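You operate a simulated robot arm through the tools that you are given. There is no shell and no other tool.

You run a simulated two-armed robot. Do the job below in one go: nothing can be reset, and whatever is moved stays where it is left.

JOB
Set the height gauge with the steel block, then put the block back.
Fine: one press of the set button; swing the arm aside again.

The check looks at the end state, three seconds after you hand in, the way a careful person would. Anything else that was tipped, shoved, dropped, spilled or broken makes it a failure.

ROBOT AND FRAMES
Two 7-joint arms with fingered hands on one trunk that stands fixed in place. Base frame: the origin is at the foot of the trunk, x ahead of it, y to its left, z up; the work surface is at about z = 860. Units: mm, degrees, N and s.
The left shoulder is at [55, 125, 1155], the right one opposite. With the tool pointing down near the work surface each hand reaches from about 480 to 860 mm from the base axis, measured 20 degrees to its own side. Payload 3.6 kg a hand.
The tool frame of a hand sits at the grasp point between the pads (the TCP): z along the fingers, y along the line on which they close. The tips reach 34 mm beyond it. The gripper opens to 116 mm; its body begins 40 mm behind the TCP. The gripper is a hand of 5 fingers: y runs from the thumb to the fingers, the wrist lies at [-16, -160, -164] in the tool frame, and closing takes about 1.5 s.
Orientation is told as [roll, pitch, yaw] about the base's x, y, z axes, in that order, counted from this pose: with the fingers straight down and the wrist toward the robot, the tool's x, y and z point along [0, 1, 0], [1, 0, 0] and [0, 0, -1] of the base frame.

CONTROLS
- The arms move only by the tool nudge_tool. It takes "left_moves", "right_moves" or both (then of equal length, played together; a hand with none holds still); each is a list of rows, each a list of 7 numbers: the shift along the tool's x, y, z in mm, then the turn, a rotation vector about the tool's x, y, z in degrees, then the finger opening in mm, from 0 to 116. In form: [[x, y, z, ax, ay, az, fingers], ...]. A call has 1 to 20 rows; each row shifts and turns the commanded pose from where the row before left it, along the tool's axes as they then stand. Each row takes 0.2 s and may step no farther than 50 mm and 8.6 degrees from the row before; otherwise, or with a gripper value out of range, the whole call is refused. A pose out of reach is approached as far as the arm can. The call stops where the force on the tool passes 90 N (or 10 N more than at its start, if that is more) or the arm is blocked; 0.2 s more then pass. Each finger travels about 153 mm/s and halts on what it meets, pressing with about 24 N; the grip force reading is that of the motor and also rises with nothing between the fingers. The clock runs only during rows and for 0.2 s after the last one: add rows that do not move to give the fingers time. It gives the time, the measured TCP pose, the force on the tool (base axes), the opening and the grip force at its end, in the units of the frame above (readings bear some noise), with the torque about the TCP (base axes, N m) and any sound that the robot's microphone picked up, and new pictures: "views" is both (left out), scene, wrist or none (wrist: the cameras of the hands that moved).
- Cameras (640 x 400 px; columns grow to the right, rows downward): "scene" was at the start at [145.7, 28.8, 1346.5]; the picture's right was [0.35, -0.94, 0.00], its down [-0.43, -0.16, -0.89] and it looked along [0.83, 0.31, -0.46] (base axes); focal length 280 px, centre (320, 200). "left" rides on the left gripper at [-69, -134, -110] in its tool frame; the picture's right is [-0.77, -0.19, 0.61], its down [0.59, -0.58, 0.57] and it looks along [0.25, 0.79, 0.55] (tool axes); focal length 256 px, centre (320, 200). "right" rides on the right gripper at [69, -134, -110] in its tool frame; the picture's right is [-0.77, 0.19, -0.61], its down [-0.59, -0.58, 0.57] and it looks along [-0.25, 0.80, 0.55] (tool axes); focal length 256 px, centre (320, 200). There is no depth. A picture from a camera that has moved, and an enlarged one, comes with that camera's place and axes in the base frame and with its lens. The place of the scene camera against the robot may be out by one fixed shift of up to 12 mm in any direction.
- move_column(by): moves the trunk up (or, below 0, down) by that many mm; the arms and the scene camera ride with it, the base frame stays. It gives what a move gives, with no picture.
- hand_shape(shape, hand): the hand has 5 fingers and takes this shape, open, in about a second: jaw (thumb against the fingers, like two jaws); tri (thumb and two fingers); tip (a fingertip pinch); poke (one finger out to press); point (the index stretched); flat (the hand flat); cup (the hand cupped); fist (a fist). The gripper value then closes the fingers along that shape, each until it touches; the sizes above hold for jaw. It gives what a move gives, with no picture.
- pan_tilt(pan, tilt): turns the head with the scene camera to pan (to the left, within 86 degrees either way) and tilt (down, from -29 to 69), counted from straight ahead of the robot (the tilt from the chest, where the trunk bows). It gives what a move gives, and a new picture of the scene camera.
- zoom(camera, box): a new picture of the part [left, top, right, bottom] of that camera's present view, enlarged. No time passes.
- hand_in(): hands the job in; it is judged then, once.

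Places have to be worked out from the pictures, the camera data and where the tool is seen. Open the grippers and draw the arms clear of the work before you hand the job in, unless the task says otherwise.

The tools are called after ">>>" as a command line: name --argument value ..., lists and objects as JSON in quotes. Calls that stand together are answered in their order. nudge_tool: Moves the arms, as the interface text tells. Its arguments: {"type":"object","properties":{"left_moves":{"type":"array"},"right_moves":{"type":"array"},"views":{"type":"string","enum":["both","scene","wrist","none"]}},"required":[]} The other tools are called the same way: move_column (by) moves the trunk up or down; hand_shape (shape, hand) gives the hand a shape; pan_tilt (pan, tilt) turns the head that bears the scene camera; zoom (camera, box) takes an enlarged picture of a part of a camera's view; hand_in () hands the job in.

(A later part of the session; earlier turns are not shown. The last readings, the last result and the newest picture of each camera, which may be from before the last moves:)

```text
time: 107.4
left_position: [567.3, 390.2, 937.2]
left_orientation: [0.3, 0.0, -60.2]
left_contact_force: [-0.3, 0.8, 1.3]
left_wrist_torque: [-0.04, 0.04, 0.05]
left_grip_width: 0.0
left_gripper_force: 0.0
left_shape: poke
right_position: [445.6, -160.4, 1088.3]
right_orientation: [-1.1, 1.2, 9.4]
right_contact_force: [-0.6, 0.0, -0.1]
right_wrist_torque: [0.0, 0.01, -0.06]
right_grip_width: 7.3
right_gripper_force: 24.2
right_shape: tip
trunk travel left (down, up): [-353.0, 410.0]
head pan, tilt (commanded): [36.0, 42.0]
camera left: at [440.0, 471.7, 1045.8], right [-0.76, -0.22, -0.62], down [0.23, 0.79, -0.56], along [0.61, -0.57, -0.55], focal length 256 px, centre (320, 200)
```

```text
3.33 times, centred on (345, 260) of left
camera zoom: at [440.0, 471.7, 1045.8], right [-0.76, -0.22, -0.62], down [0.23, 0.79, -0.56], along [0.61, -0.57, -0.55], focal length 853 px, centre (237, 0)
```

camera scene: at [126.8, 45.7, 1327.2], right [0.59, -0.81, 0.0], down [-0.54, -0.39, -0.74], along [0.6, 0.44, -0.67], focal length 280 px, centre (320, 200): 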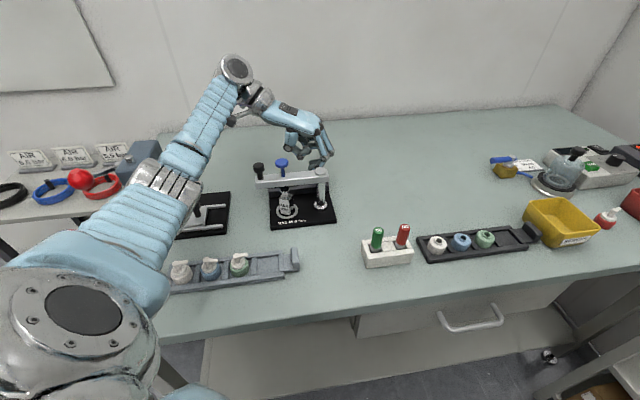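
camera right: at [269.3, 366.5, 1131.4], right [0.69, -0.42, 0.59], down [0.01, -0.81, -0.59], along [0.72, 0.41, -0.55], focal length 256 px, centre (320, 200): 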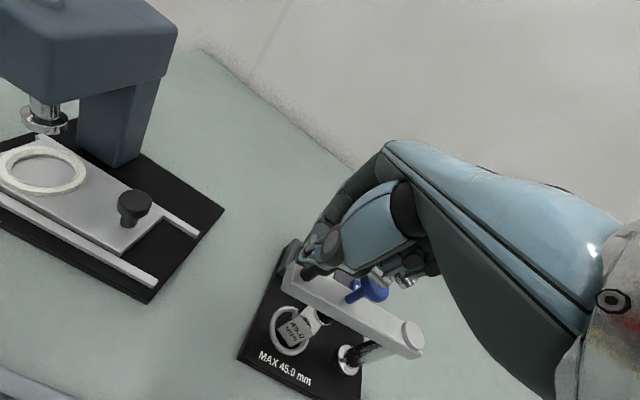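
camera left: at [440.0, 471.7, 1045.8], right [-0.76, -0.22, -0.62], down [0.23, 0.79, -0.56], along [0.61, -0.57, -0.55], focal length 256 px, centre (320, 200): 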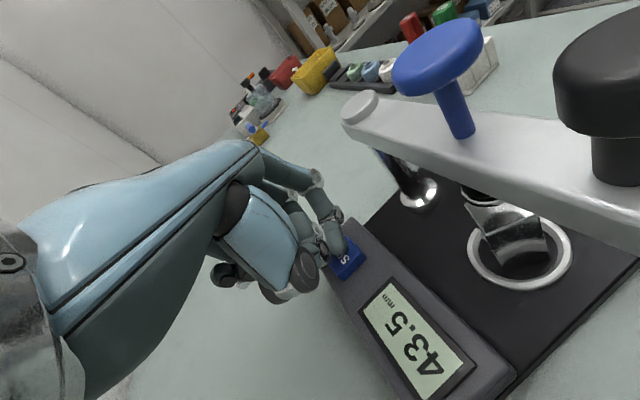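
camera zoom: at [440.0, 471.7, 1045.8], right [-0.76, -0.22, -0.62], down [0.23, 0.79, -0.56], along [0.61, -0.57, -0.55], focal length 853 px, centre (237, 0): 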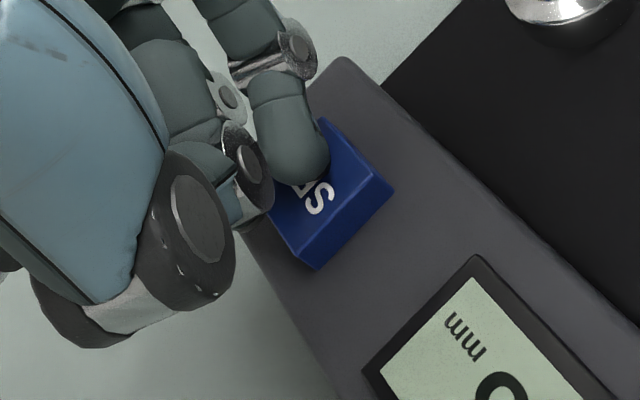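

>>> nudge_tool --left_moves '[[0, 0, 1.5, 0, 0, 0, 0], [0, 0, 1.5, 0, 0, 0, 0]]' --views "none"

>>> zoom --camera "left" --box '[270, 200, 470, 400]'

```text
time: 108.0
left_position: [568.0, 388.7, 934.0]
left_orientation: [0.2, -0.2, -60.2]
left_contact_force: [-0.3, 0.7, 3.5]
left_wrist_torque: [-0.02, 0.04, -0.01]
left_grip_width: 0.0
left_gripper_force: 0.2
left_shape: poke
right_position: [446.1, -158.9, 1087.4]
right_orientation: [-0.9, 1.2, 9.4]
right_contact_force: [-0.3, 0.0, 0.0]
right_wrist_torque: [-0.01, -0.01, -0.01]
right_grip_width: 7.4
right_gripper_force: 23.6
right_shape: tip
trunk travel left (down, up): [-353.0, 410.0]
head pan, tilt (commanded): [36.0, 42.0]
heard: click
```

```text
2.00 times, centred on (370, 300) of left
camera zoom: at [440.0, 471.5, 1043.2], right [-0.76, -0.22, -0.62], down [0.23, 0.79, -0.56], along [0.61, -0.57, -0.55], focal length 512 px, centre (220, 0)
```

zoom: 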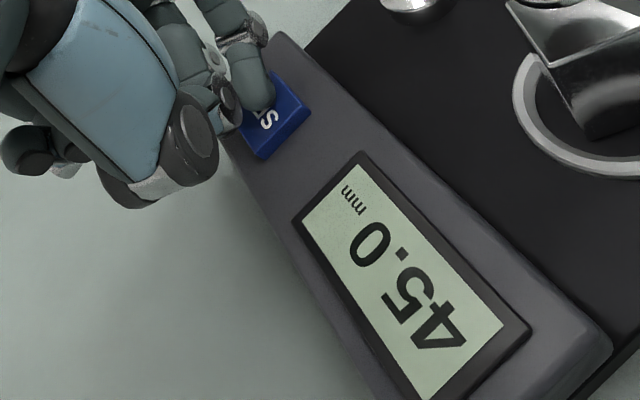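

Click, and the display now reads 45.0 mm – set with one press. I lift the finger straight off and well clear.

>>> nudge_tool --left_moves '[[0, 0, -10, 0, 0, 0, 0], [0, 0, -25, 0, 0, 0, 0], [0, 0, -35, 0, 0, 0, 0], [0, 0, -35, 0, 0, 0, 0], [0, 0, -35, 0, 0, 0, 0], [0, 0, 0, 0, 0, 0, 0], [0, 0, 0, 0, 0, 0, 0]]' --views "both"

>>> zoom --camera "left" --box '[340, 180, 640, 400]'

```text
time: 109.6
left_position: [567.3, 389.8, 1071.7]
left_orientation: [0.3, -0.1, -60.2]
left_contact_force: [0.0, 0.6, 0.0]
left_wrist_torque: [-0.02, -0.02, -0.03]
left_grip_width: 0.1
left_gripper_force: 0.0
left_shape: poke
right_position: [447.3, -159.5, 1087.1]
right_orientation: [-0.9, 1.1, 9.4]
right_contact_force: [0.5, 0.4, -0.2]
right_wrist_torque: [0.02, 0.0, 0.01]
right_grip_width: 7.4
right_gripper_force: 24.4
right_shape: tip
trunk travel left (down, up): [-353.0, 410.0]
head pan, tilt (commanded): [36.0, 42.0]
camera scene: at [126.7, 45.5, 1327.2], right [0.59, -0.81, 0.0], down [-0.54, -0.39, -0.74], along [0.6, 0.44, -0.67], focal length 280 px, centre (320, 200)
camera left: at [439.3, 472.7, 1181.1], right [-0.76, -0.22, -0.62], down [0.23, 0.79, -0.56], along [0.61, -0.57, -0.55], focal length 256 px, centre (320, 200)
```

scene: 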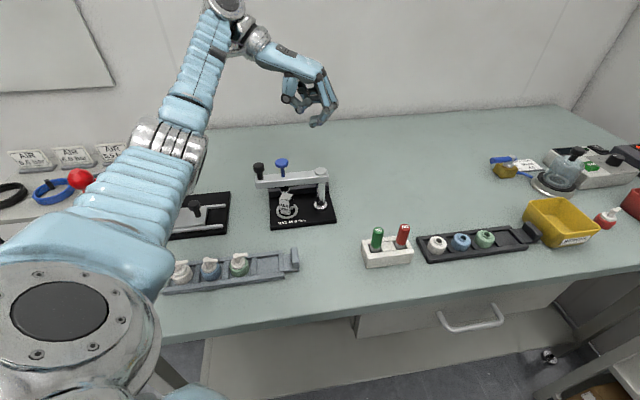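
left: 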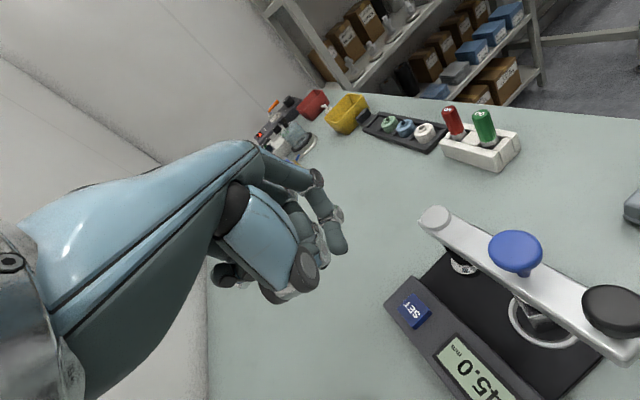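

```text
1.82 times, centred on (490, 290) of left
camera zoom: at [439.3, 472.7, 1181.1], right [-0.76, -0.22, -0.62], down [0.23, 0.79, -0.56], along [0.61, -0.57, -0.55], focal length 465 px, centre (11, 36)
```

zoom: 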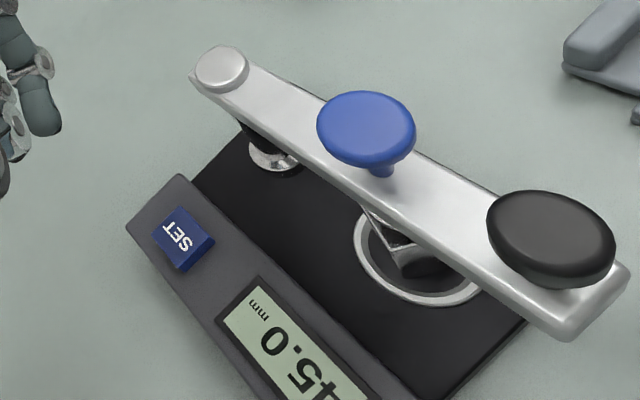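

Next is swinging the arm aside. I'll use the left hand as a closed-pinch peg pushing the black knob from the console side, keeping the right arm out to the right as counterweight. First I shape the left hand.

>>> hand_shape --shape "tip" --hand "left"

>>> nudge_tool --left_moves '[[0, 0, -8, 0, 0, -7.6, 60], [0, 0, -8, 0, 0, -7.6, 20], [-11, -31.5, 0, 0, 0, 0, 0], [-11, -31.5, 0, 0, 0, 0, 0], [-11, -31.5, 0, 0, 0, 0, 0], [-11, -31.5, 0, 0, 0, 0, 0], [0, 0, 0, 0, 0, 0, 0], [0, 0, 0, 0, 0, 0, 0]]' --views "both"

>>> zoom --camera "left" --box '[240, 180, 480, 400]'

>>> zoom --camera "scene" --box '[210, 100, 360, 230]'

```text
time: 110.5
left_position: [567.0, 390.4, 1071.6]
left_orientation: [0.3, -0.1, -60.3]
left_contact_force: [-0.3, 0.4, -0.1]
left_wrist_torque: [-0.01, 0.02, -0.02]
left_grip_width: 115.6
left_gripper_force: 0.0
left_shape: tip
right_position: [447.8, -160.0, 1088.0]
right_orientation: [-1.1, 1.2, 9.4]
right_contact_force: [-0.8, 0.2, -0.1]
right_wrist_torque: [-0.02, -0.03, 0.01]
right_grip_width: 7.7
right_gripper_force: 24.1
right_shape: tip
trunk travel left (down, up): [-353.0, 410.0]
head pan, tilt (commanded): [36.0, 42.0]
```

```text
time: 112.3
left_position: [448.8, 447.2, 1087.3]
left_orientation: [0.2, -0.3, -45.0]
left_contact_force: [0.3, 0.2, -0.1]
left_wrist_torque: [0.02, -0.02, 0.03]
left_grip_width: 0.1
left_gripper_force: 0.1
left_shape: tip
right_position: [445.4, -160.2, 1087.6]
right_orientation: [-1.0, 1.2, 9.4]
right_contact_force: [0.5, -0.7, -0.3]
right_wrist_torque: [0.02, 0.01, -0.01]
right_grip_width: 7.1
right_gripper_force: 23.5
right_shape: tip
trunk travel left (down, up): [-353.0, 410.0]
head pan, tilt (commanded): [36.0, 42.0]
camera scene: at [126.7, 45.8, 1327.2], right [0.59, -0.81, 0.0], down [-0.54, -0.39, -0.74], along [0.6, 0.44, -0.67], focal length 280 px, centre (320, 200)
camera left: at [303.7, 494.9, 1197.1], right [-0.67, -0.41, -0.62], down [0.01, 0.83, -0.56], along [0.74, -0.39, -0.55], focal length 256 px, centre (320, 200)
```

scene: 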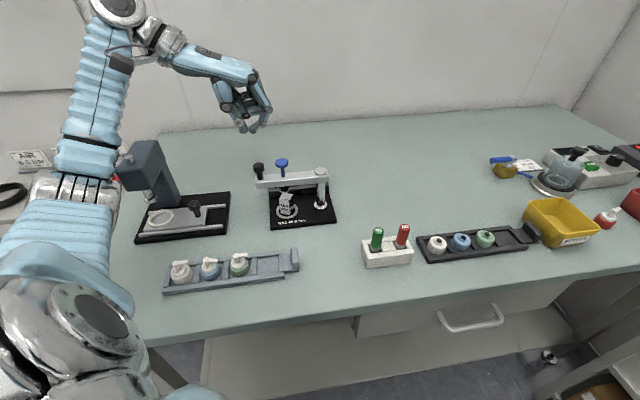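
left: 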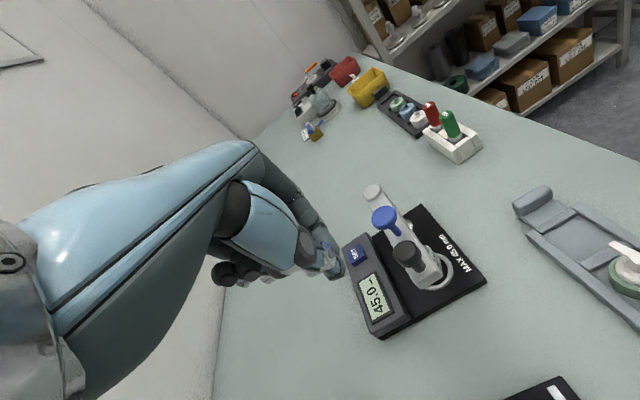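

```text
1.82 times, centred on (360, 290) of left
camera zoom: at [303.7, 494.9, 1197.1], right [-0.67, -0.41, -0.62], down [0.01, 0.83, -0.56], along [0.74, -0.39, -0.55], focal length 465 px, centre (247, 36)
```

zoom: 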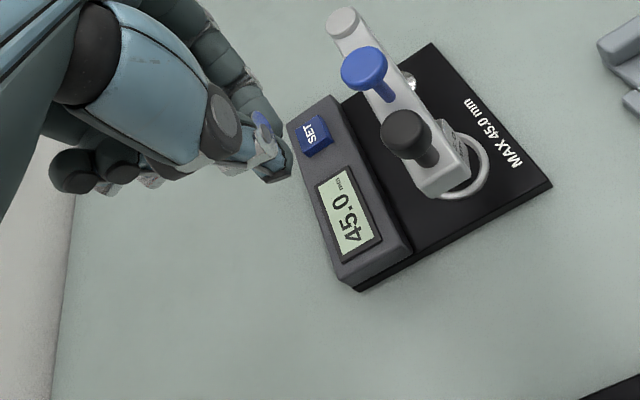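

```text
3.08 times, centred on (285, 165) of scene
camera zoom: at [126.7, 45.8, 1327.2], right [0.59, -0.81, 0.0], down [-0.54, -0.39, -0.74], along [0.6, 0.44, -0.67], focal length 862 px, centre (428, 308)
```

zoom: 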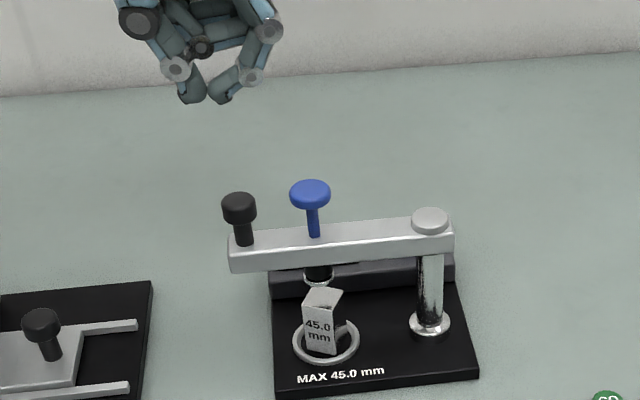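

Display still reads 45.0. I lower the closed-pinch peg to the pre-contact point behind the black knob (443, 451, z≈1028).

>>> nudge_tool --left_moves '[[-1.1, -6.6, 0, 0, 0, 0, 0], [0, 0, 20, 0, 0, 0, 0], [0, 0, 20, 0, 0, 0, 0], [0, 0, 19, 0, 0, 0, 0], [0, 0, 0, 0, 0, 0, 0], [0, 0, 0, 0, 0, 0, 0]]' --views "both"

>>> zoom --camera "scene" --box '[210, 100, 360, 230]'

>>> zoom --camera "left" --box '[260, 200, 440, 360]'

```text
time: 113.7
left_position: [440.9, 451.9, 1028.4]
left_orientation: [0.2, -0.1, -44.9]
left_contact_force: [1.1, -0.1, -0.2]
left_wrist_torque: [0.03, 0.04, 0.0]
left_grip_width: 3.4
left_gripper_force: 0.1
left_shape: tip
right_position: [446.6, -158.3, 1087.5]
right_orientation: [-1.0, 1.2, 9.5]
right_contact_force: [-1.8, -0.1, 0.2]
right_wrist_torque: [0.01, 0.0, 0.03]
right_grip_width: 7.3
right_gripper_force: 24.7
right_shape: tip
trunk travel left (down, up): [-353.0, 410.0]
head pan, tilt (commanded): [36.0, 42.0]
camera scene: at [126.4, 45.6, 1327.2], right [0.59, -0.81, 0.0], down [-0.54, -0.39, -0.74], along [0.6, 0.44, -0.67], focal length 280 px, centre (320, 200)
camera left: at [296.4, 498.5, 1138.7], right [-0.67, -0.41, -0.61], down [0.01, 0.83, -0.56], along [0.74, -0.39, -0.55], focal length 256 px, centre (320, 200)
```

scene: 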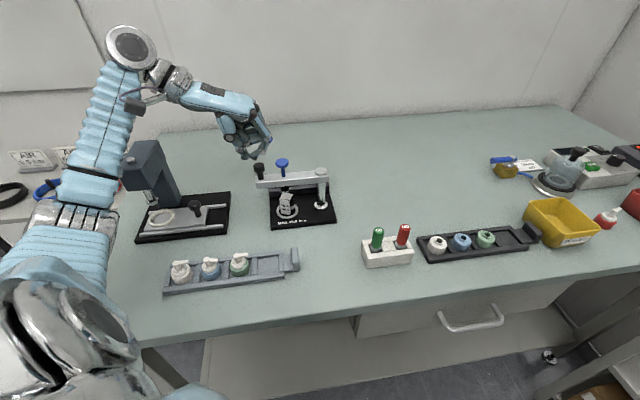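
left: 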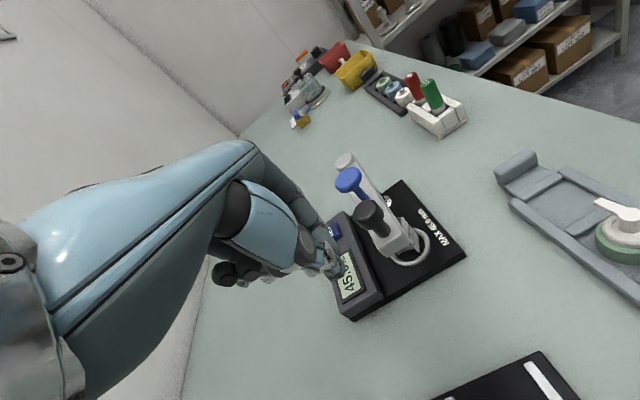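

```text
3.08 times, centred on (285, 165) of scene
camera zoom: at [126.4, 45.6, 1327.2], right [0.59, -0.81, 0.0], down [-0.54, -0.39, -0.74], along [0.6, 0.44, -0.67], focal length 862 px, centre (428, 308)
```

zoom: 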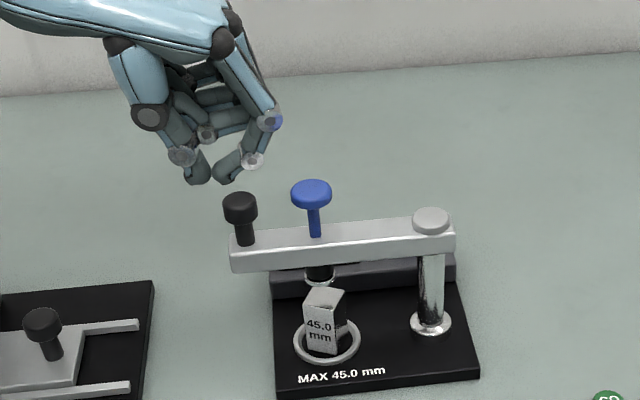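

```text
2.50 times, centred on (350, 280) of left
camera zoom: at [296.4, 498.5, 1138.7], right [-0.67, -0.41, -0.61], down [0.01, 0.83, -0.56], along [0.74, -0.39, -0.55], focal length 640 px, centre (245, 0)
```

zoom: 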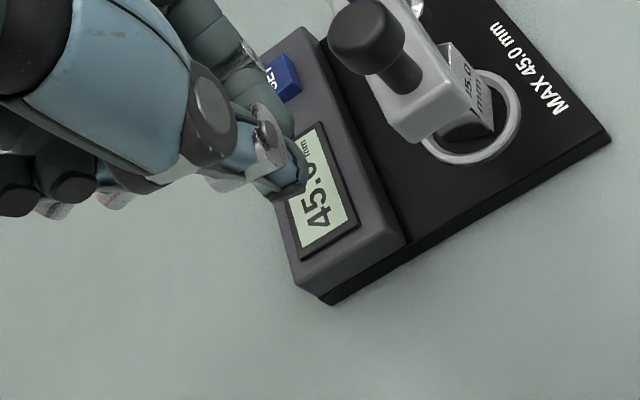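

The peg is in place behind the knob. I push the first ~15° and check that the arm follows.

>>> nudge_tool --left_moves '[[-9.5, 0.4, 0, 0, 0, 0, 0], [-9.5, 0.4, 0, 0, 0, 0, 0], [-11.17, -1.27, 0, 0, 0, 0, 0], [-11.31, -0.42, 0, 0, 0, 0, 0], [-11.31, 0.57, 0, 0, 0, 0, 0], [0, 0, 0, 0, 0, 0, 0]]' --views "both"

>>> zoom --camera "scene" --box '[210, 100, 360, 230]'

>>> zoom --camera "left" --box '[260, 180, 440, 340]'

```text
time: 115.1
left_position: [402.1, 414.2, 1029.6]
left_orientation: [0.2, -0.2, -45.0]
left_contact_force: [-0.8, -1.1, 0.0]
left_wrist_torque: [-0.03, 0.02, 0.0]
left_grip_width: 0.0
left_gripper_force: 0.1
left_shape: tip
right_position: [446.5, -159.5, 1088.7]
right_orientation: [-0.9, 1.2, 9.5]
right_contact_force: [-0.4, 0.1, 0.5]
right_wrist_torque: [0.0, 0.0, -0.02]
right_grip_width: 7.3
right_gripper_force: 24.2
right_shape: tip
trunk travel left (down, up): [-353.0, 410.0]
head pan, tilt (commanded): [36.0, 42.0]
camera scene: at [126.4, 45.4, 1327.2], right [0.59, -0.81, 0.0], down [-0.54, -0.39, -0.74], along [0.6, 0.44, -0.67], focal length 280 px, centre (320, 200)
camera left: at [258.2, 460.7, 1138.6], right [-0.67, -0.41, -0.61], down [0.01, 0.83, -0.56], along [0.74, -0.39, -0.55], focal length 256 px, centre (320, 200)
```

scene: 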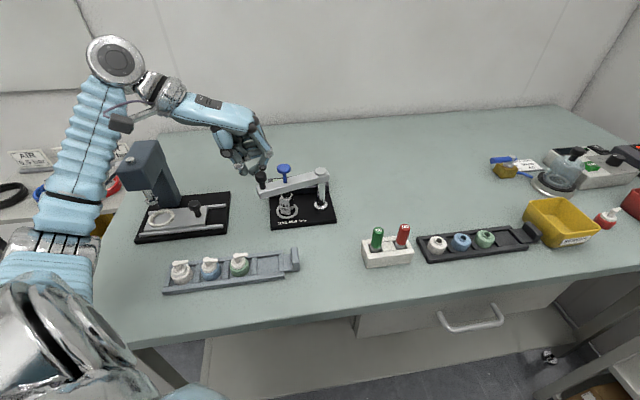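
left: 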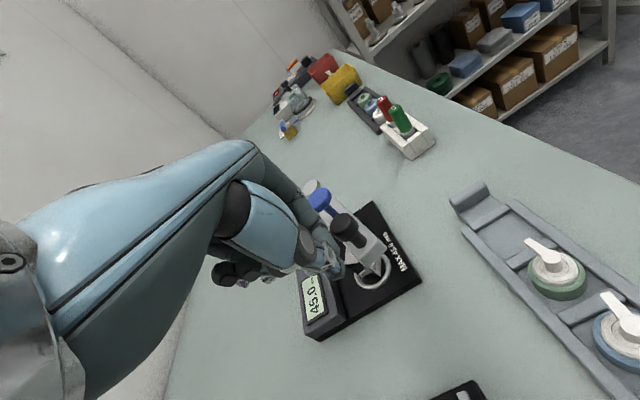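

```text
3.08 times, centred on (285, 165) of scene
camera zoom: at [126.4, 45.4, 1327.2], right [0.59, -0.81, 0.0], down [-0.54, -0.39, -0.74], along [0.6, 0.44, -0.67], focal length 862 px, centre (428, 308)
```

zoom: 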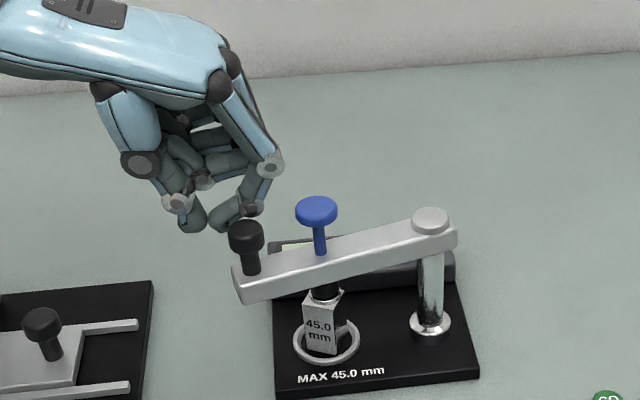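

```text
2.50 times, centred on (350, 260) of left
camera zoom: at [258.2, 460.7, 1138.6], right [-0.67, -0.41, -0.61], down [0.01, 0.83, -0.56], along [0.74, -0.39, -0.55], focal length 640 px, centre (245, 50)
```

zoom: 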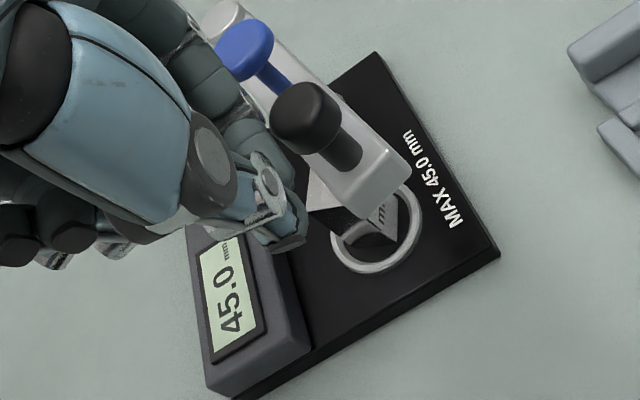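

The arm follows the push. I continue along the arc for the next 40°.

>>> nudge_tool --left_moves '[[-11.24, 1.48, 0, 0, 0, 0, 0], [-10.89, 2.4, 0, 0, 0, 0, 0], [-10.82, 3.32, 0, 0, 0, 0, 0], [-10.68, 4.17, 0, 0, 0, 0, 0], [-10.11, 5.02, 0, 0, 0, 0, 0], [-9.69, 5.87, 0, 0, 0, 0, 0], [-9.19, 6.79, 0, 0, 0, 0, 0], [0, 0, 0, 0, 0, 0, 0]]' --views "both"

>>> zoom --camera "scene" --box '[210, 110, 360, 240]'

>>> zoom --camera "left" --box '[260, 180, 440, 340]'

```text
time: 116.9
left_position: [372.8, 341.5, 1028.9]
left_orientation: [0.1, -0.2, -44.9]
left_contact_force: [-0.1, 0.3, -0.1]
left_wrist_torque: [0.01, 0.0, 0.03]
left_grip_width: 0.1
left_gripper_force: 0.0
left_shape: tip
right_position: [446.7, -158.6, 1087.0]
right_orientation: [-1.0, 1.2, 9.3]
right_contact_force: [0.4, -0.1, 0.5]
right_wrist_torque: [0.03, -0.01, -0.02]
right_grip_width: 7.3
right_gripper_force: 24.2
right_shape: tip
trunk travel left (down, up): [-353.0, 410.0]
head pan, tilt (commanded): [36.0, 42.0]
camera scene: at [126.7, 45.7, 1327.2], right [0.59, -0.81, 0.0], down [-0.54, -0.39, -0.74], along [0.6, 0.44, -0.67], focal length 280 px, centre (320, 200)
camera left: at [228.8, 389.1, 1137.7], right [-0.67, -0.41, -0.61], down [0.01, 0.82, -0.57], along [0.74, -0.39, -0.55], focal length 256 px, centre (320, 200)
```

scene: 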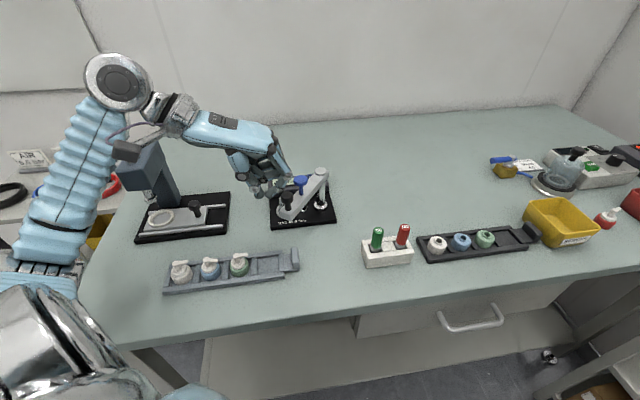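
left: 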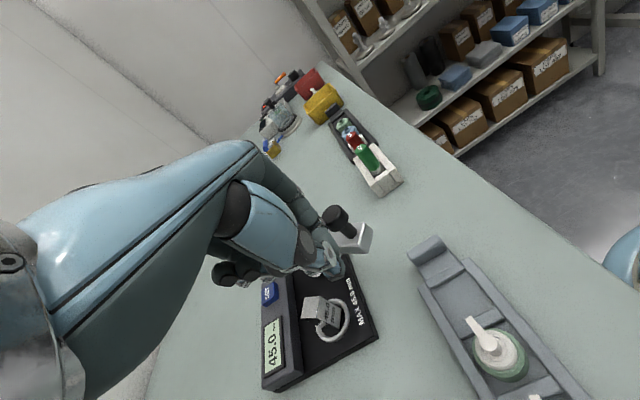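

```text
3.08 times, centred on (285, 175) of scene
camera zoom: at [126.7, 45.7, 1327.2], right [0.59, -0.81, 0.0], down [-0.54, -0.39, -0.74], along [0.6, 0.44, -0.67], focal length 862 px, centre (428, 277)
```

zoom: 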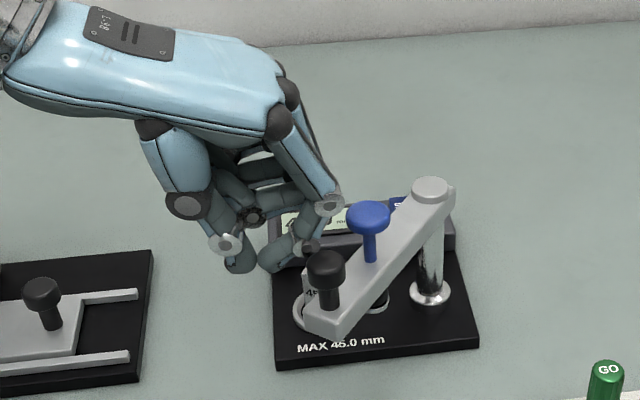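

```text
2.50 times, centred on (350, 260) of left
camera zoom: at [228.8, 389.1, 1137.7], right [-0.67, -0.41, -0.61], down [0.01, 0.82, -0.57], along [0.74, -0.39, -0.55], focal length 640 px, centre (245, 50)
```

zoom: 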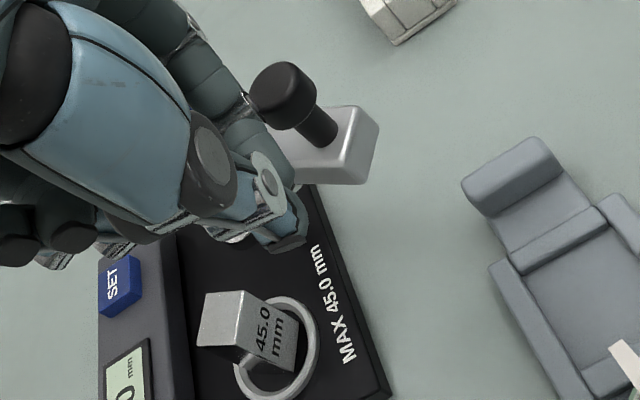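

The arm is past halfway, block untouched. I continue with the remaining arc.

>>> nudge_tool --left_moves '[[-8.56, 7.42, 0, 0, 0, 0, 0], [-7.99, 8.13, 0, 0, 0, 0, 0], [-7.28, 8.7, 0, 0, 0, 0, 0], [-6.58, 9.4, 0, 0, 0, 0, 0], [-5.73, 9.83, 0, 0, 0, 0, 0], [0, 0, 0, 0, 0, 0, 0]]' --views "both"

>>> zoom --camera "scene" --box '[220, 120, 370, 250]'

>>> zoom --camera "left" --box '[240, 180, 440, 340]'

```text
time: 118.3
left_position: [376.5, 285.0, 1028.7]
left_orientation: [0.2, -0.2, -45.1]
left_contact_force: [-1.0, 1.2, 0.1]
left_wrist_torque: [-0.02, -0.03, -0.03]
left_grip_width: 3.2
left_gripper_force: 0.1
left_shape: tip
right_position: [446.9, -159.3, 1088.9]
right_orientation: [-1.0, 1.2, 9.5]
right_contact_force: [-0.5, -0.5, 0.8]
right_wrist_torque: [0.01, 0.01, 0.0]
right_grip_width: 7.6
right_gripper_force: 24.2
right_shape: tip
trunk travel left (down, up): [-353.0, 410.0]
head pan, tilt (commanded): [36.0, 42.0]
camera scene: at [126.6, 45.7, 1327.2], right [0.59, -0.81, 0.0], down [-0.54, -0.39, -0.74], along [0.6, 0.44, -0.67], focal length 280 px, centre (320, 200)
camera left: at [233.4, 332.3, 1138.2], right [-0.67, -0.41, -0.62], down [0.01, 0.83, -0.56], along [0.74, -0.39, -0.55], focal length 256 px, centre (320, 200)
```

scene: 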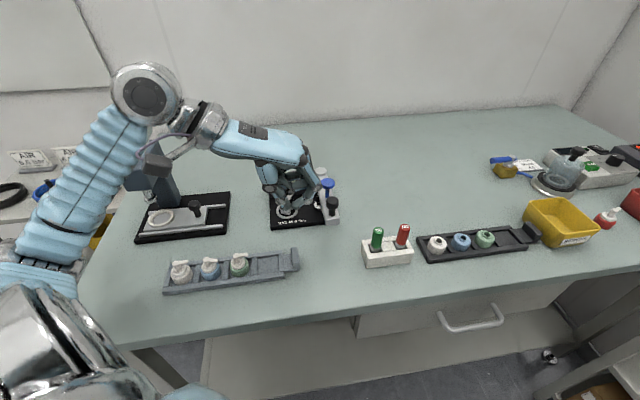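
left: 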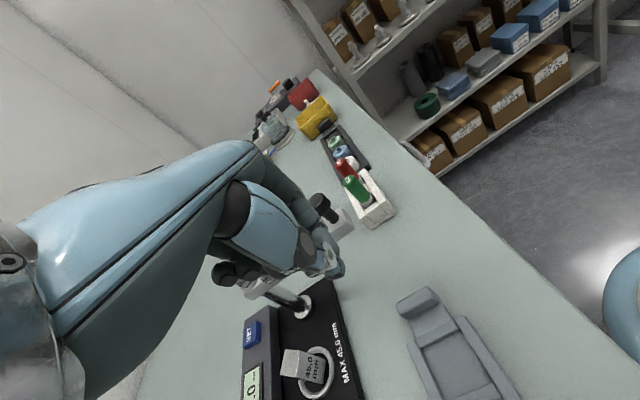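

```text
3.08 times, centred on (295, 185) of scene
camera zoom: at [126.6, 45.7, 1327.2], right [0.59, -0.81, 0.0], down [-0.54, -0.39, -0.74], along [0.6, 0.44, -0.67], focal length 862 px, centre (397, 246)
```

zoom: 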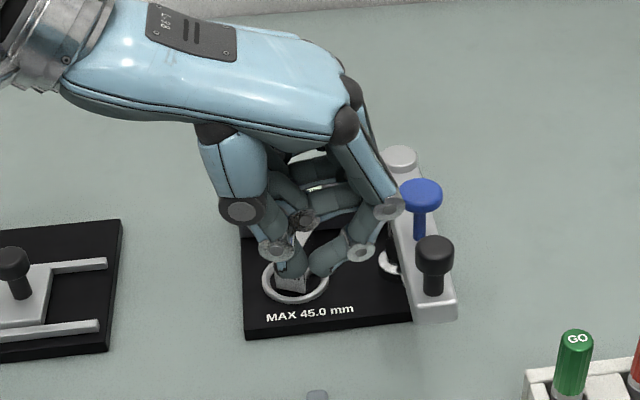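

```text
2.50 times, centred on (340, 260) of left
camera zoom: at [233.4, 332.3, 1138.2], right [-0.67, -0.41, -0.62], down [0.01, 0.83, -0.56], along [0.74, -0.39, -0.55], focal length 640 px, centre (270, 50)
```

zoom: 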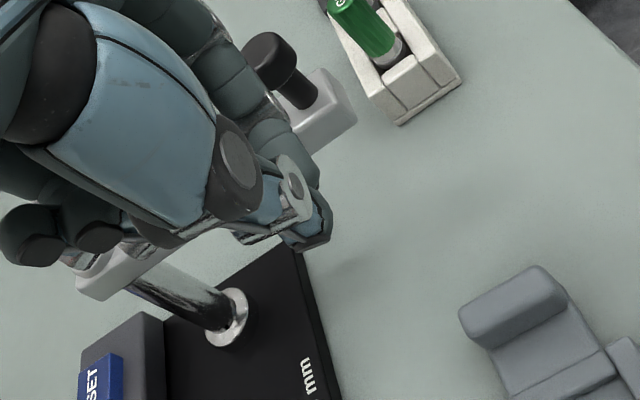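

The arm is back at its original aside position (black knob ≈(421, 237)). I lift the left hand straight up and clear, then check the arm and block.

>>> nudge_tool --left_moves '[[0, -6, -5, 0, 0, 0, 0], [0, -6, -25, 0, 0, 0, 0], [0, 0, -35, 0, 0, 0, 0], [0, 0, -35, 0, 0, 0, 20], [0, 0, -20, 0, 0, 0, 40], [0, 0, 0, 0, 0, 0, 60], [0, 0, 0, 0, 0, 0, 60]]' --views "both"

>>> zoom --camera "left" --box '[200, 200, 440, 400]'

>>> zoom --camera "scene" --box '[240, 140, 360, 240]'

```text
time: 119.9
left_position: [368.5, 293.9, 1147.5]
left_orientation: [0.1, -0.3, -45.0]
left_contact_force: [-1.2, 0.5, 0.0]
left_wrist_torque: [0.02, 0.0, -0.01]
left_grip_width: 59.2
left_gripper_force: 0.2
left_shape: tip
right_position: [446.2, -160.1, 1088.1]
right_orientation: [-1.1, 1.2, 9.4]
right_contact_force: [0.1, 0.1, -1.1]
right_wrist_torque: [0.02, -0.01, 0.0]
right_grip_width: 7.5
right_gripper_force: 23.6
right_shape: tip
trunk travel left (down, up): [-353.0, 410.0]
head pan, tilt (commanded): [36.0, 42.0]
camera scene: at [126.6, 45.6, 1327.2], right [0.59, -0.81, 0.0], down [-0.54, -0.39, -0.74], along [0.6, 0.44, -0.67], focal length 280 px, centre (320, 200)
camera left: at [224.1, 340.8, 1256.7], right [-0.67, -0.41, -0.61], down [0.01, 0.82, -0.56], along [0.74, -0.39, -0.55], focal length 256 px, centre (320, 200)
```

scene: 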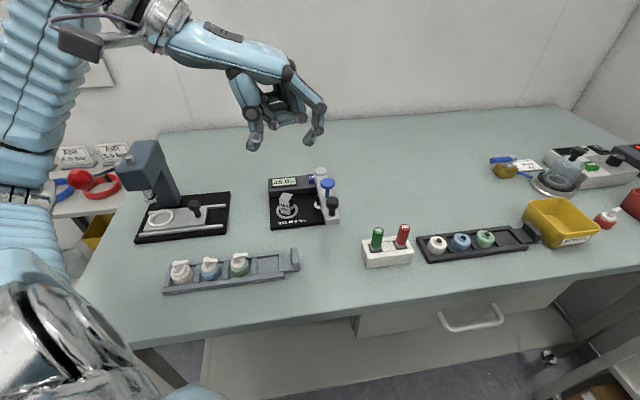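
left: 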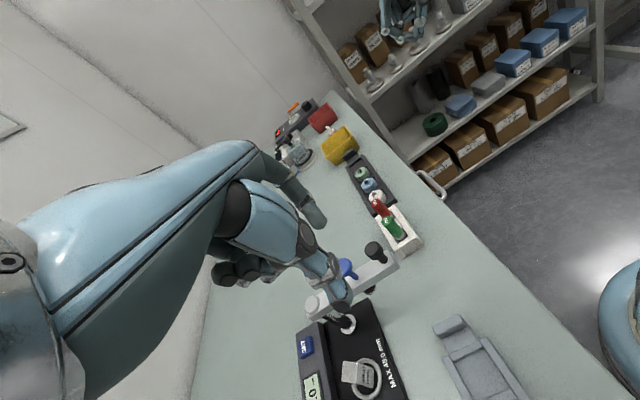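

```text
2.00 times, centred on (320, 300) of left
camera zoom: at [224.1, 340.8, 1256.7], right [-0.67, -0.41, -0.61], down [0.01, 0.82, -0.56], along [0.74, -0.39, -0.55], focal length 512 px, centre (320, 0)
```

zoom: 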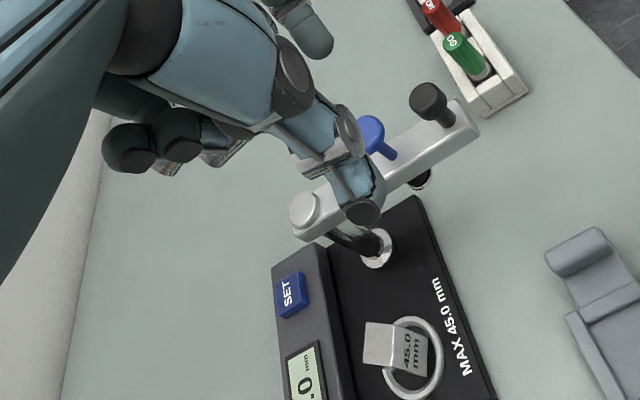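

```text
4.00 times, centred on (300, 190) of scene
camera zoom: at [126.6, 45.6, 1327.2], right [0.59, -0.81, 0.0], down [-0.54, -0.39, -0.74], along [0.6, 0.44, -0.67], focal length 1121 px, centre (400, 240)
```

zoom: 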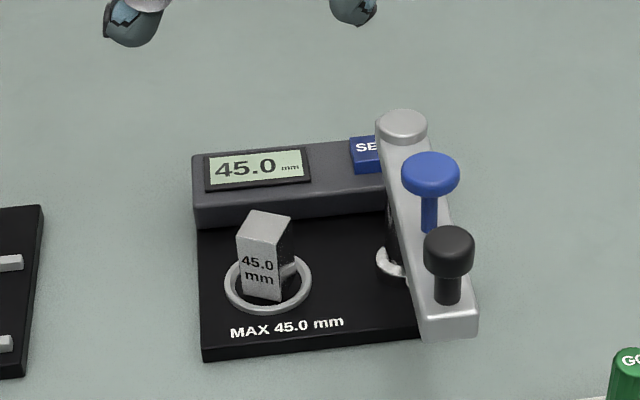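

Arm aside, display 45.0, block still upright in the ring. I move the left hand above the ring and turn it back to yaw +20° (the orientation used when placing).

>>> nudge_tool --left_moves '[[30.3, -1.2, 16.8, 0, 0, 0, 60], [30.3, -1.2, 16.8, 0, 0, 0, 60], [30.3, -1.2, 16.8, 0, 0, 0, 60], [30.3, -1.2, 16.8, 0, 0, 0, 60], [0, 0, 0, 0, 0, -8.2, 60], [0, 0, 0, 0, 0, -8.2, 60], [0, 0, 0, 0, 0, -8.2, 60], [0, 0, 0, 0, 0, -8.2, 60], [0, 0, 0, 0, 0, -8.2, 60], [0, 0, 0, 0, 0, -8.2, 60], [0, 0, 0, 0, 0, -8.2, 60], [0, 0, 0, 0, 0, -7.6, 60], [0, 0, 0, 0, 0, 0, 60], [0, 0, 0, 0, 0, 0, 60]]' --views "both"

>>> zoom --camera "left" --box '[300, 200, 540, 400]'

```text
time: 122.9
left_position: [451.9, 383.9, 1083.2]
left_orientation: [-0.1, -0.3, 20.1]
left_contact_force: [-0.1, 0.3, 0.0]
left_wrist_torque: [0.0, 0.0, 0.03]
left_grip_width: 59.2
left_gripper_force: 0.0
left_shape: tip
right_position: [446.4, -159.7, 1087.7]
right_orientation: [-0.9, 1.1, 9.3]
right_contact_force: [0.3, -1.0, -0.1]
right_wrist_torque: [0.0, 0.01, 0.0]
right_grip_width: 7.0
right_gripper_force: 24.1
right_shape: tip
trunk travel left (down, up): [-353.0, 410.0]
head pan, tilt (commanded): [36.0, 42.0]
camera scene: at [126.7, 45.6, 1327.2], right [0.59, -0.81, 0.0], down [-0.54, -0.39, -0.74], along [0.6, 0.44, -0.67], focal length 280 px, centre (320, 200)
camera left: at [349.3, 272.9, 1192.5], right [0.09, -0.79, -0.61], down [-0.74, 0.36, -0.57], along [0.67, 0.51, -0.55], focal length 256 px, centre (320, 200)
```

scene: 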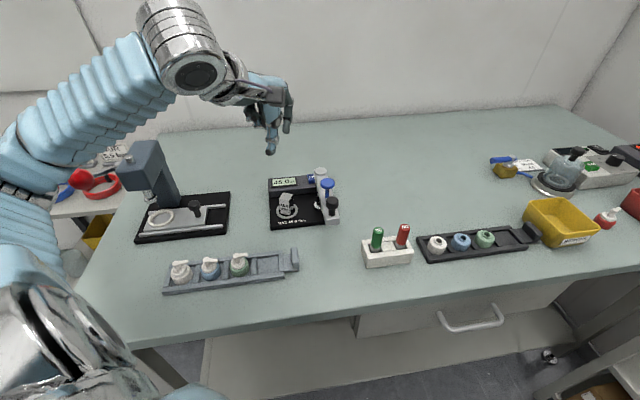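
left: 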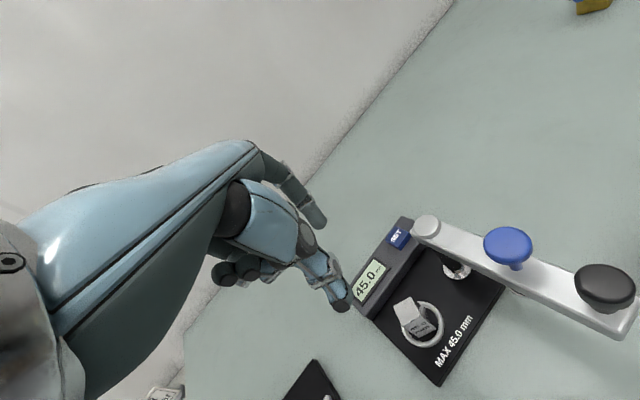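

```text
2.00 times, centred on (420, 300) of left
camera zoom: at [349.3, 272.9, 1192.5], right [0.09, -0.79, -0.61], down [-0.74, 0.36, -0.57], along [0.67, 0.51, -0.55], focal length 512 px, centre (120, 0)
```

zoom: 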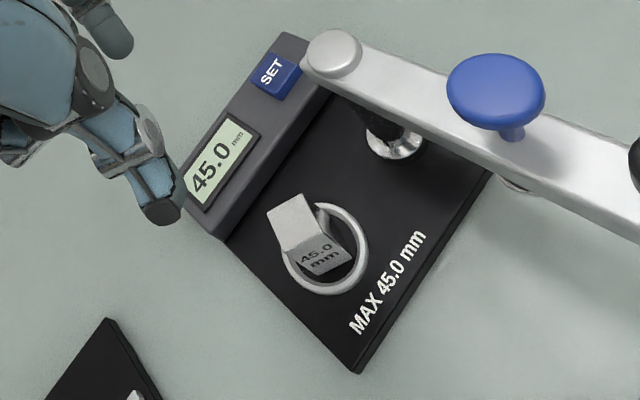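

I zoom in tight on the block to measure its exact position and yaw in the ring.

>>> zoom --camera "left" --box '[380, 280, 460, 350]'

```text
5.71 times, centred on (420, 315) of left
camera zoom: at [349.3, 272.9, 1192.5], right [0.09, -0.79, -0.61], down [-0.74, 0.36, -0.57], along [0.67, 0.51, -0.55], focal length 1463 px, centre (-251, -457)
```

zoom: 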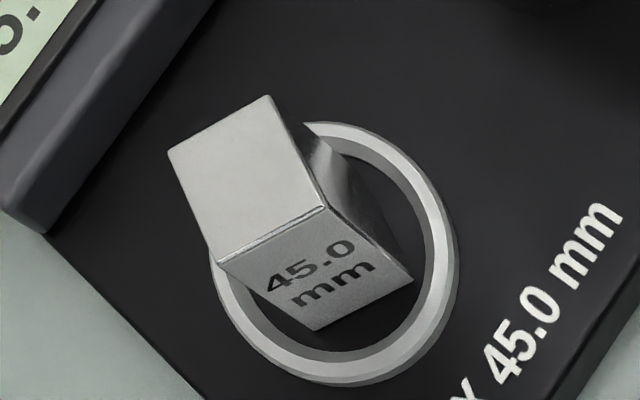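

Block centre (450.3, 382), faces aligned with yaw 20°. I adjust by (−1.2, −2.8) mm, set 50 mm opening, and descend in stages.

>>> nudge_tool --left_moves '[[-1.2, -2.8, 0, 0, 0, 0, 50], [0, 0, 30, 0, 0, 0, 50], [0, 0, 30, 0, 0, 0, 50], [0, 0, 30, 0, 0, 0, 50], [0, 0, 30, 0, 0, 0, 50], [0, 0, 15, 0, 0, 0, 50], [0, 0, 0, 0, 0, 0, 50], [0, 0, 0, 0, 0, 0, 50]]' --views "both"

>>> zoom --camera "left" --box '[240, 190, 420, 330]'

>>> zoom --camera "scene" --box '[210, 110, 360, 240]'

```text
time: 124.7
left_position: [449.5, 380.6, 948.4]
left_orientation: [-0.1, -0.3, 20.0]
left_contact_force: [-0.1, 0.1, 0.1]
left_wrist_torque: [-0.02, 0.0, -0.01]
left_grip_width: 50.6
left_gripper_force: 0.1
left_shape: tip
right_position: [445.5, -160.7, 1087.3]
right_orientation: [-1.0, 1.2, 9.4]
right_contact_force: [-0.3, -0.2, -0.1]
right_wrist_torque: [-0.02, 0.0, 0.02]
right_grip_width: 7.4
right_gripper_force: 24.0
right_shape: tip
trunk travel left (down, up): [-353.0, 410.0]
head pan, tilt (commanded): [36.0, 42.0]
camera scene: at [126.6, 45.6, 1327.2], right [0.59, -0.81, 0.0], down [-0.54, -0.39, -0.74], along [0.6, 0.44, -0.67], focal length 280 px, centre (320, 200)
camera left: at [346.4, 271.1, 1057.2], right [0.09, -0.79, -0.61], down [-0.74, 0.36, -0.57], along [0.67, 0.5, -0.55], focal length 256 px, centre (320, 200)
```

scene: 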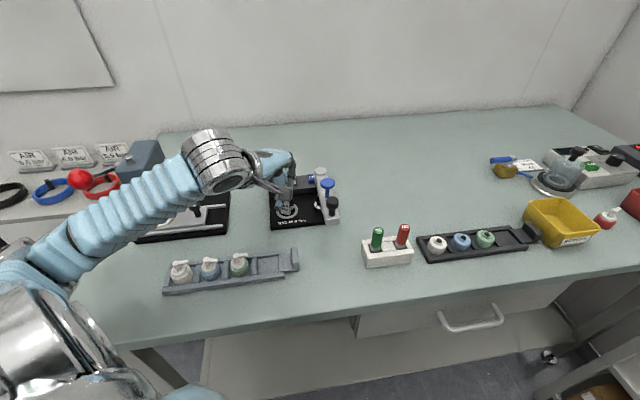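
left: 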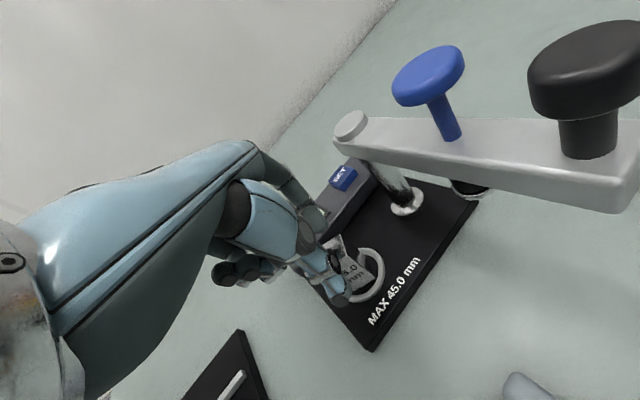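

```text
2.86 times, centred on (330, 260) of left
camera zoom: at [346.4, 271.1, 1057.2], right [0.09, -0.79, -0.61], down [-0.74, 0.36, -0.57], along [0.67, 0.5, -0.55], focal length 731 px, centre (291, 29)
```

zoom: 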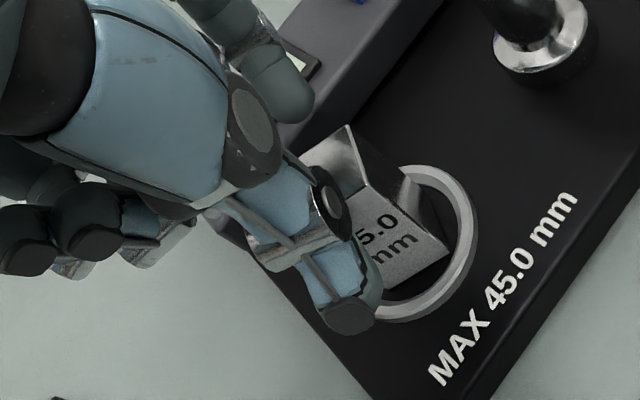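

```text
3.08 times, centred on (285, 175) of scene
camera zoom: at [126.6, 45.6, 1327.2], right [0.59, -0.81, 0.0], down [-0.54, -0.39, -0.74], along [0.6, 0.44, -0.67], focal length 862 px, centre (428, 277)
```

zoom: 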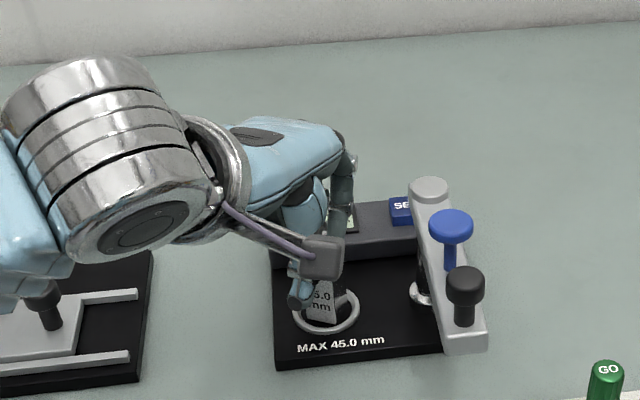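

Thumb and index straddle the block. I descend the last 20 mm to z≈928.

>>> nudge_tool --left_moves '[[0, 0, 10, 0, 0, 0, 50], [0, 0, 10, 0, 0, 0, 50], [0, 0, 0, 0, 0, 0, 50], [0, 0, 0, 0, 0, 0, 44]]' --views "wrist"

>>> zoom --camera "left" --box '[250, 190, 410, 320]'

```text
time: 125.7
left_position: [449.1, 381.0, 927.8]
left_orientation: [-0.1, -0.3, 20.0]
left_contact_force: [0.3, 0.8, -0.5]
left_wrist_torque: [0.0, -0.02, -0.03]
left_grip_width: 45.5
left_gripper_force: 0.1
left_shape: tip
right_position: [446.3, -159.2, 1087.0]
right_orientation: [-1.1, 1.2, 9.4]
right_contact_force: [-0.9, -0.5, 1.0]
right_wrist_torque: [-0.02, 0.0, 0.0]
right_grip_width: 7.1
right_gripper_force: 24.1
right_shape: tip
trunk travel left (down, up): [-353.0, 410.0]
head pan, tilt (commanded): [36.0, 42.0]
camera left: at [346.4, 271.3, 1037.0], right [0.09, -0.79, -0.61], down [-0.74, 0.36, -0.57], along [0.67, 0.5, -0.55], focal length 256 px, centre (320, 200)
```

left: 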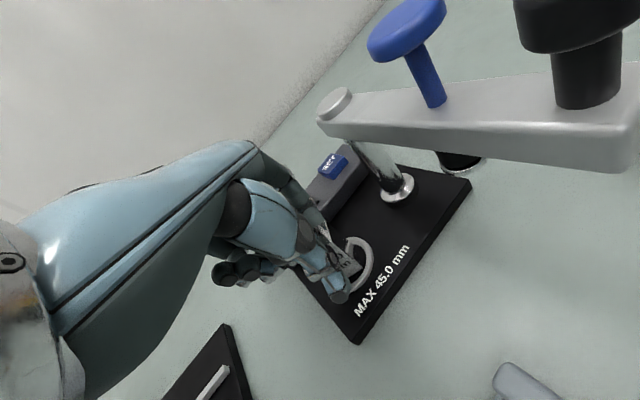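

```text
3.08 times, centred on (330, 255) of left
camera zoom: at [346.4, 271.3, 1037.0], right [0.09, -0.79, -0.61], down [-0.74, 0.36, -0.57], along [0.67, 0.5, -0.55], focal length 788 px, centre (289, 31)
```

zoom: 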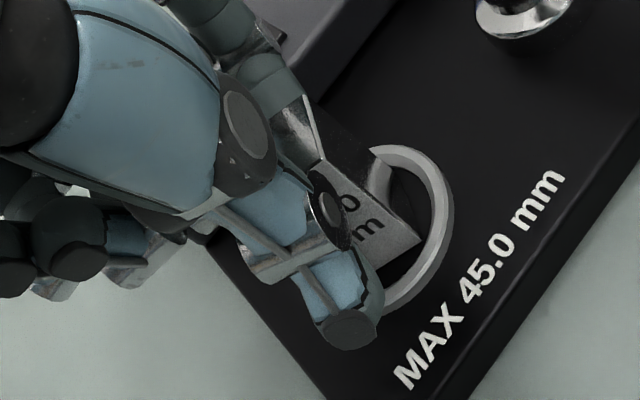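

The view matches the release pose. I close on the block.

>>> nudge_tool --left_moves '[[0, 0, 0, 0, 0, 0, 36], [0, 0, 0, 0, 0, 0, 28], [0, 0, 0, 0, 0, 0, 18], [0, 0, 0, 0, 0, 0, 10], [0, 0, 0, 0, 0, 0, 10], [0, 0, 0, 0, 0, 0, 10], [0, 0, 0, 0, 0, 0, 10]]' --views "wrist"

>>> zoom --camera "left" --box '[250, 190, 410, 320]'

```text
time: 127.3
left_position: [449.6, 382.2, 927.1]
left_orientation: [-0.1, -0.3, 19.9]
left_contact_force: [0.0, -1.2, -0.1]
left_wrist_torque: [0.0, -0.03, 0.01]
left_grip_width: 17.9
left_gripper_force: 24.1
left_shape: tip
right_position: [446.8, -159.9, 1086.9]
right_orientation: [-1.0, 1.2, 9.4]
right_contact_force: [-0.8, -1.0, 0.8]
right_wrist_torque: [-0.01, 0.02, 0.02]
right_grip_width: 7.4
right_gripper_force: 24.3
right_shape: tip
trunk travel left (down, up): [-353.0, 410.0]
head pan, tilt (commanded): [36.0, 42.0]
camera left: at [346.5, 271.4, 1037.0], right [0.09, -0.79, -0.61], down [-0.74, 0.36, -0.57], along [0.67, 0.5, -0.55], focal length 256 px, centre (320, 200)
```

left: 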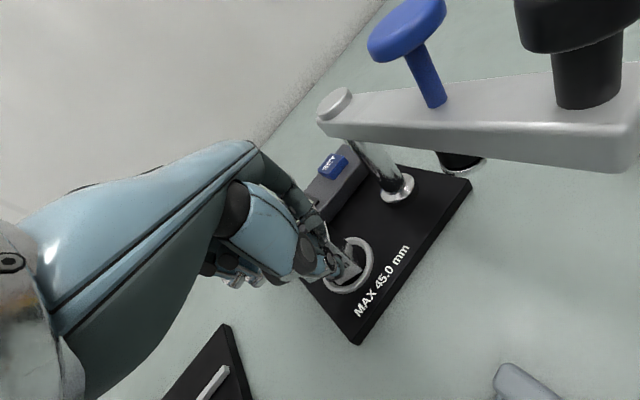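

```text
3.08 times, centred on (330, 255) of left
camera zoom: at [346.5, 271.4, 1037.0], right [0.09, -0.79, -0.61], down [-0.74, 0.36, -0.57], along [0.67, 0.5, -0.55], focal length 788 px, centre (289, 31)
```

zoom: 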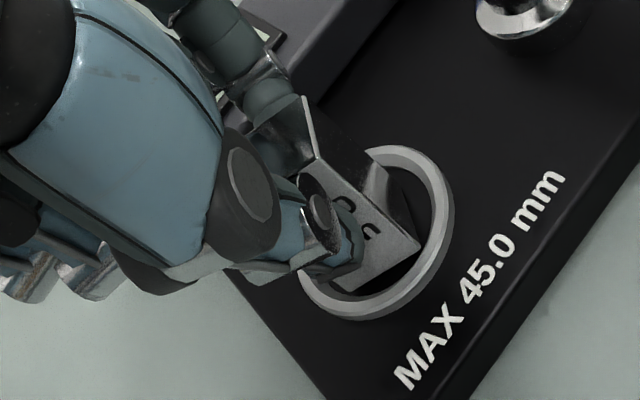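

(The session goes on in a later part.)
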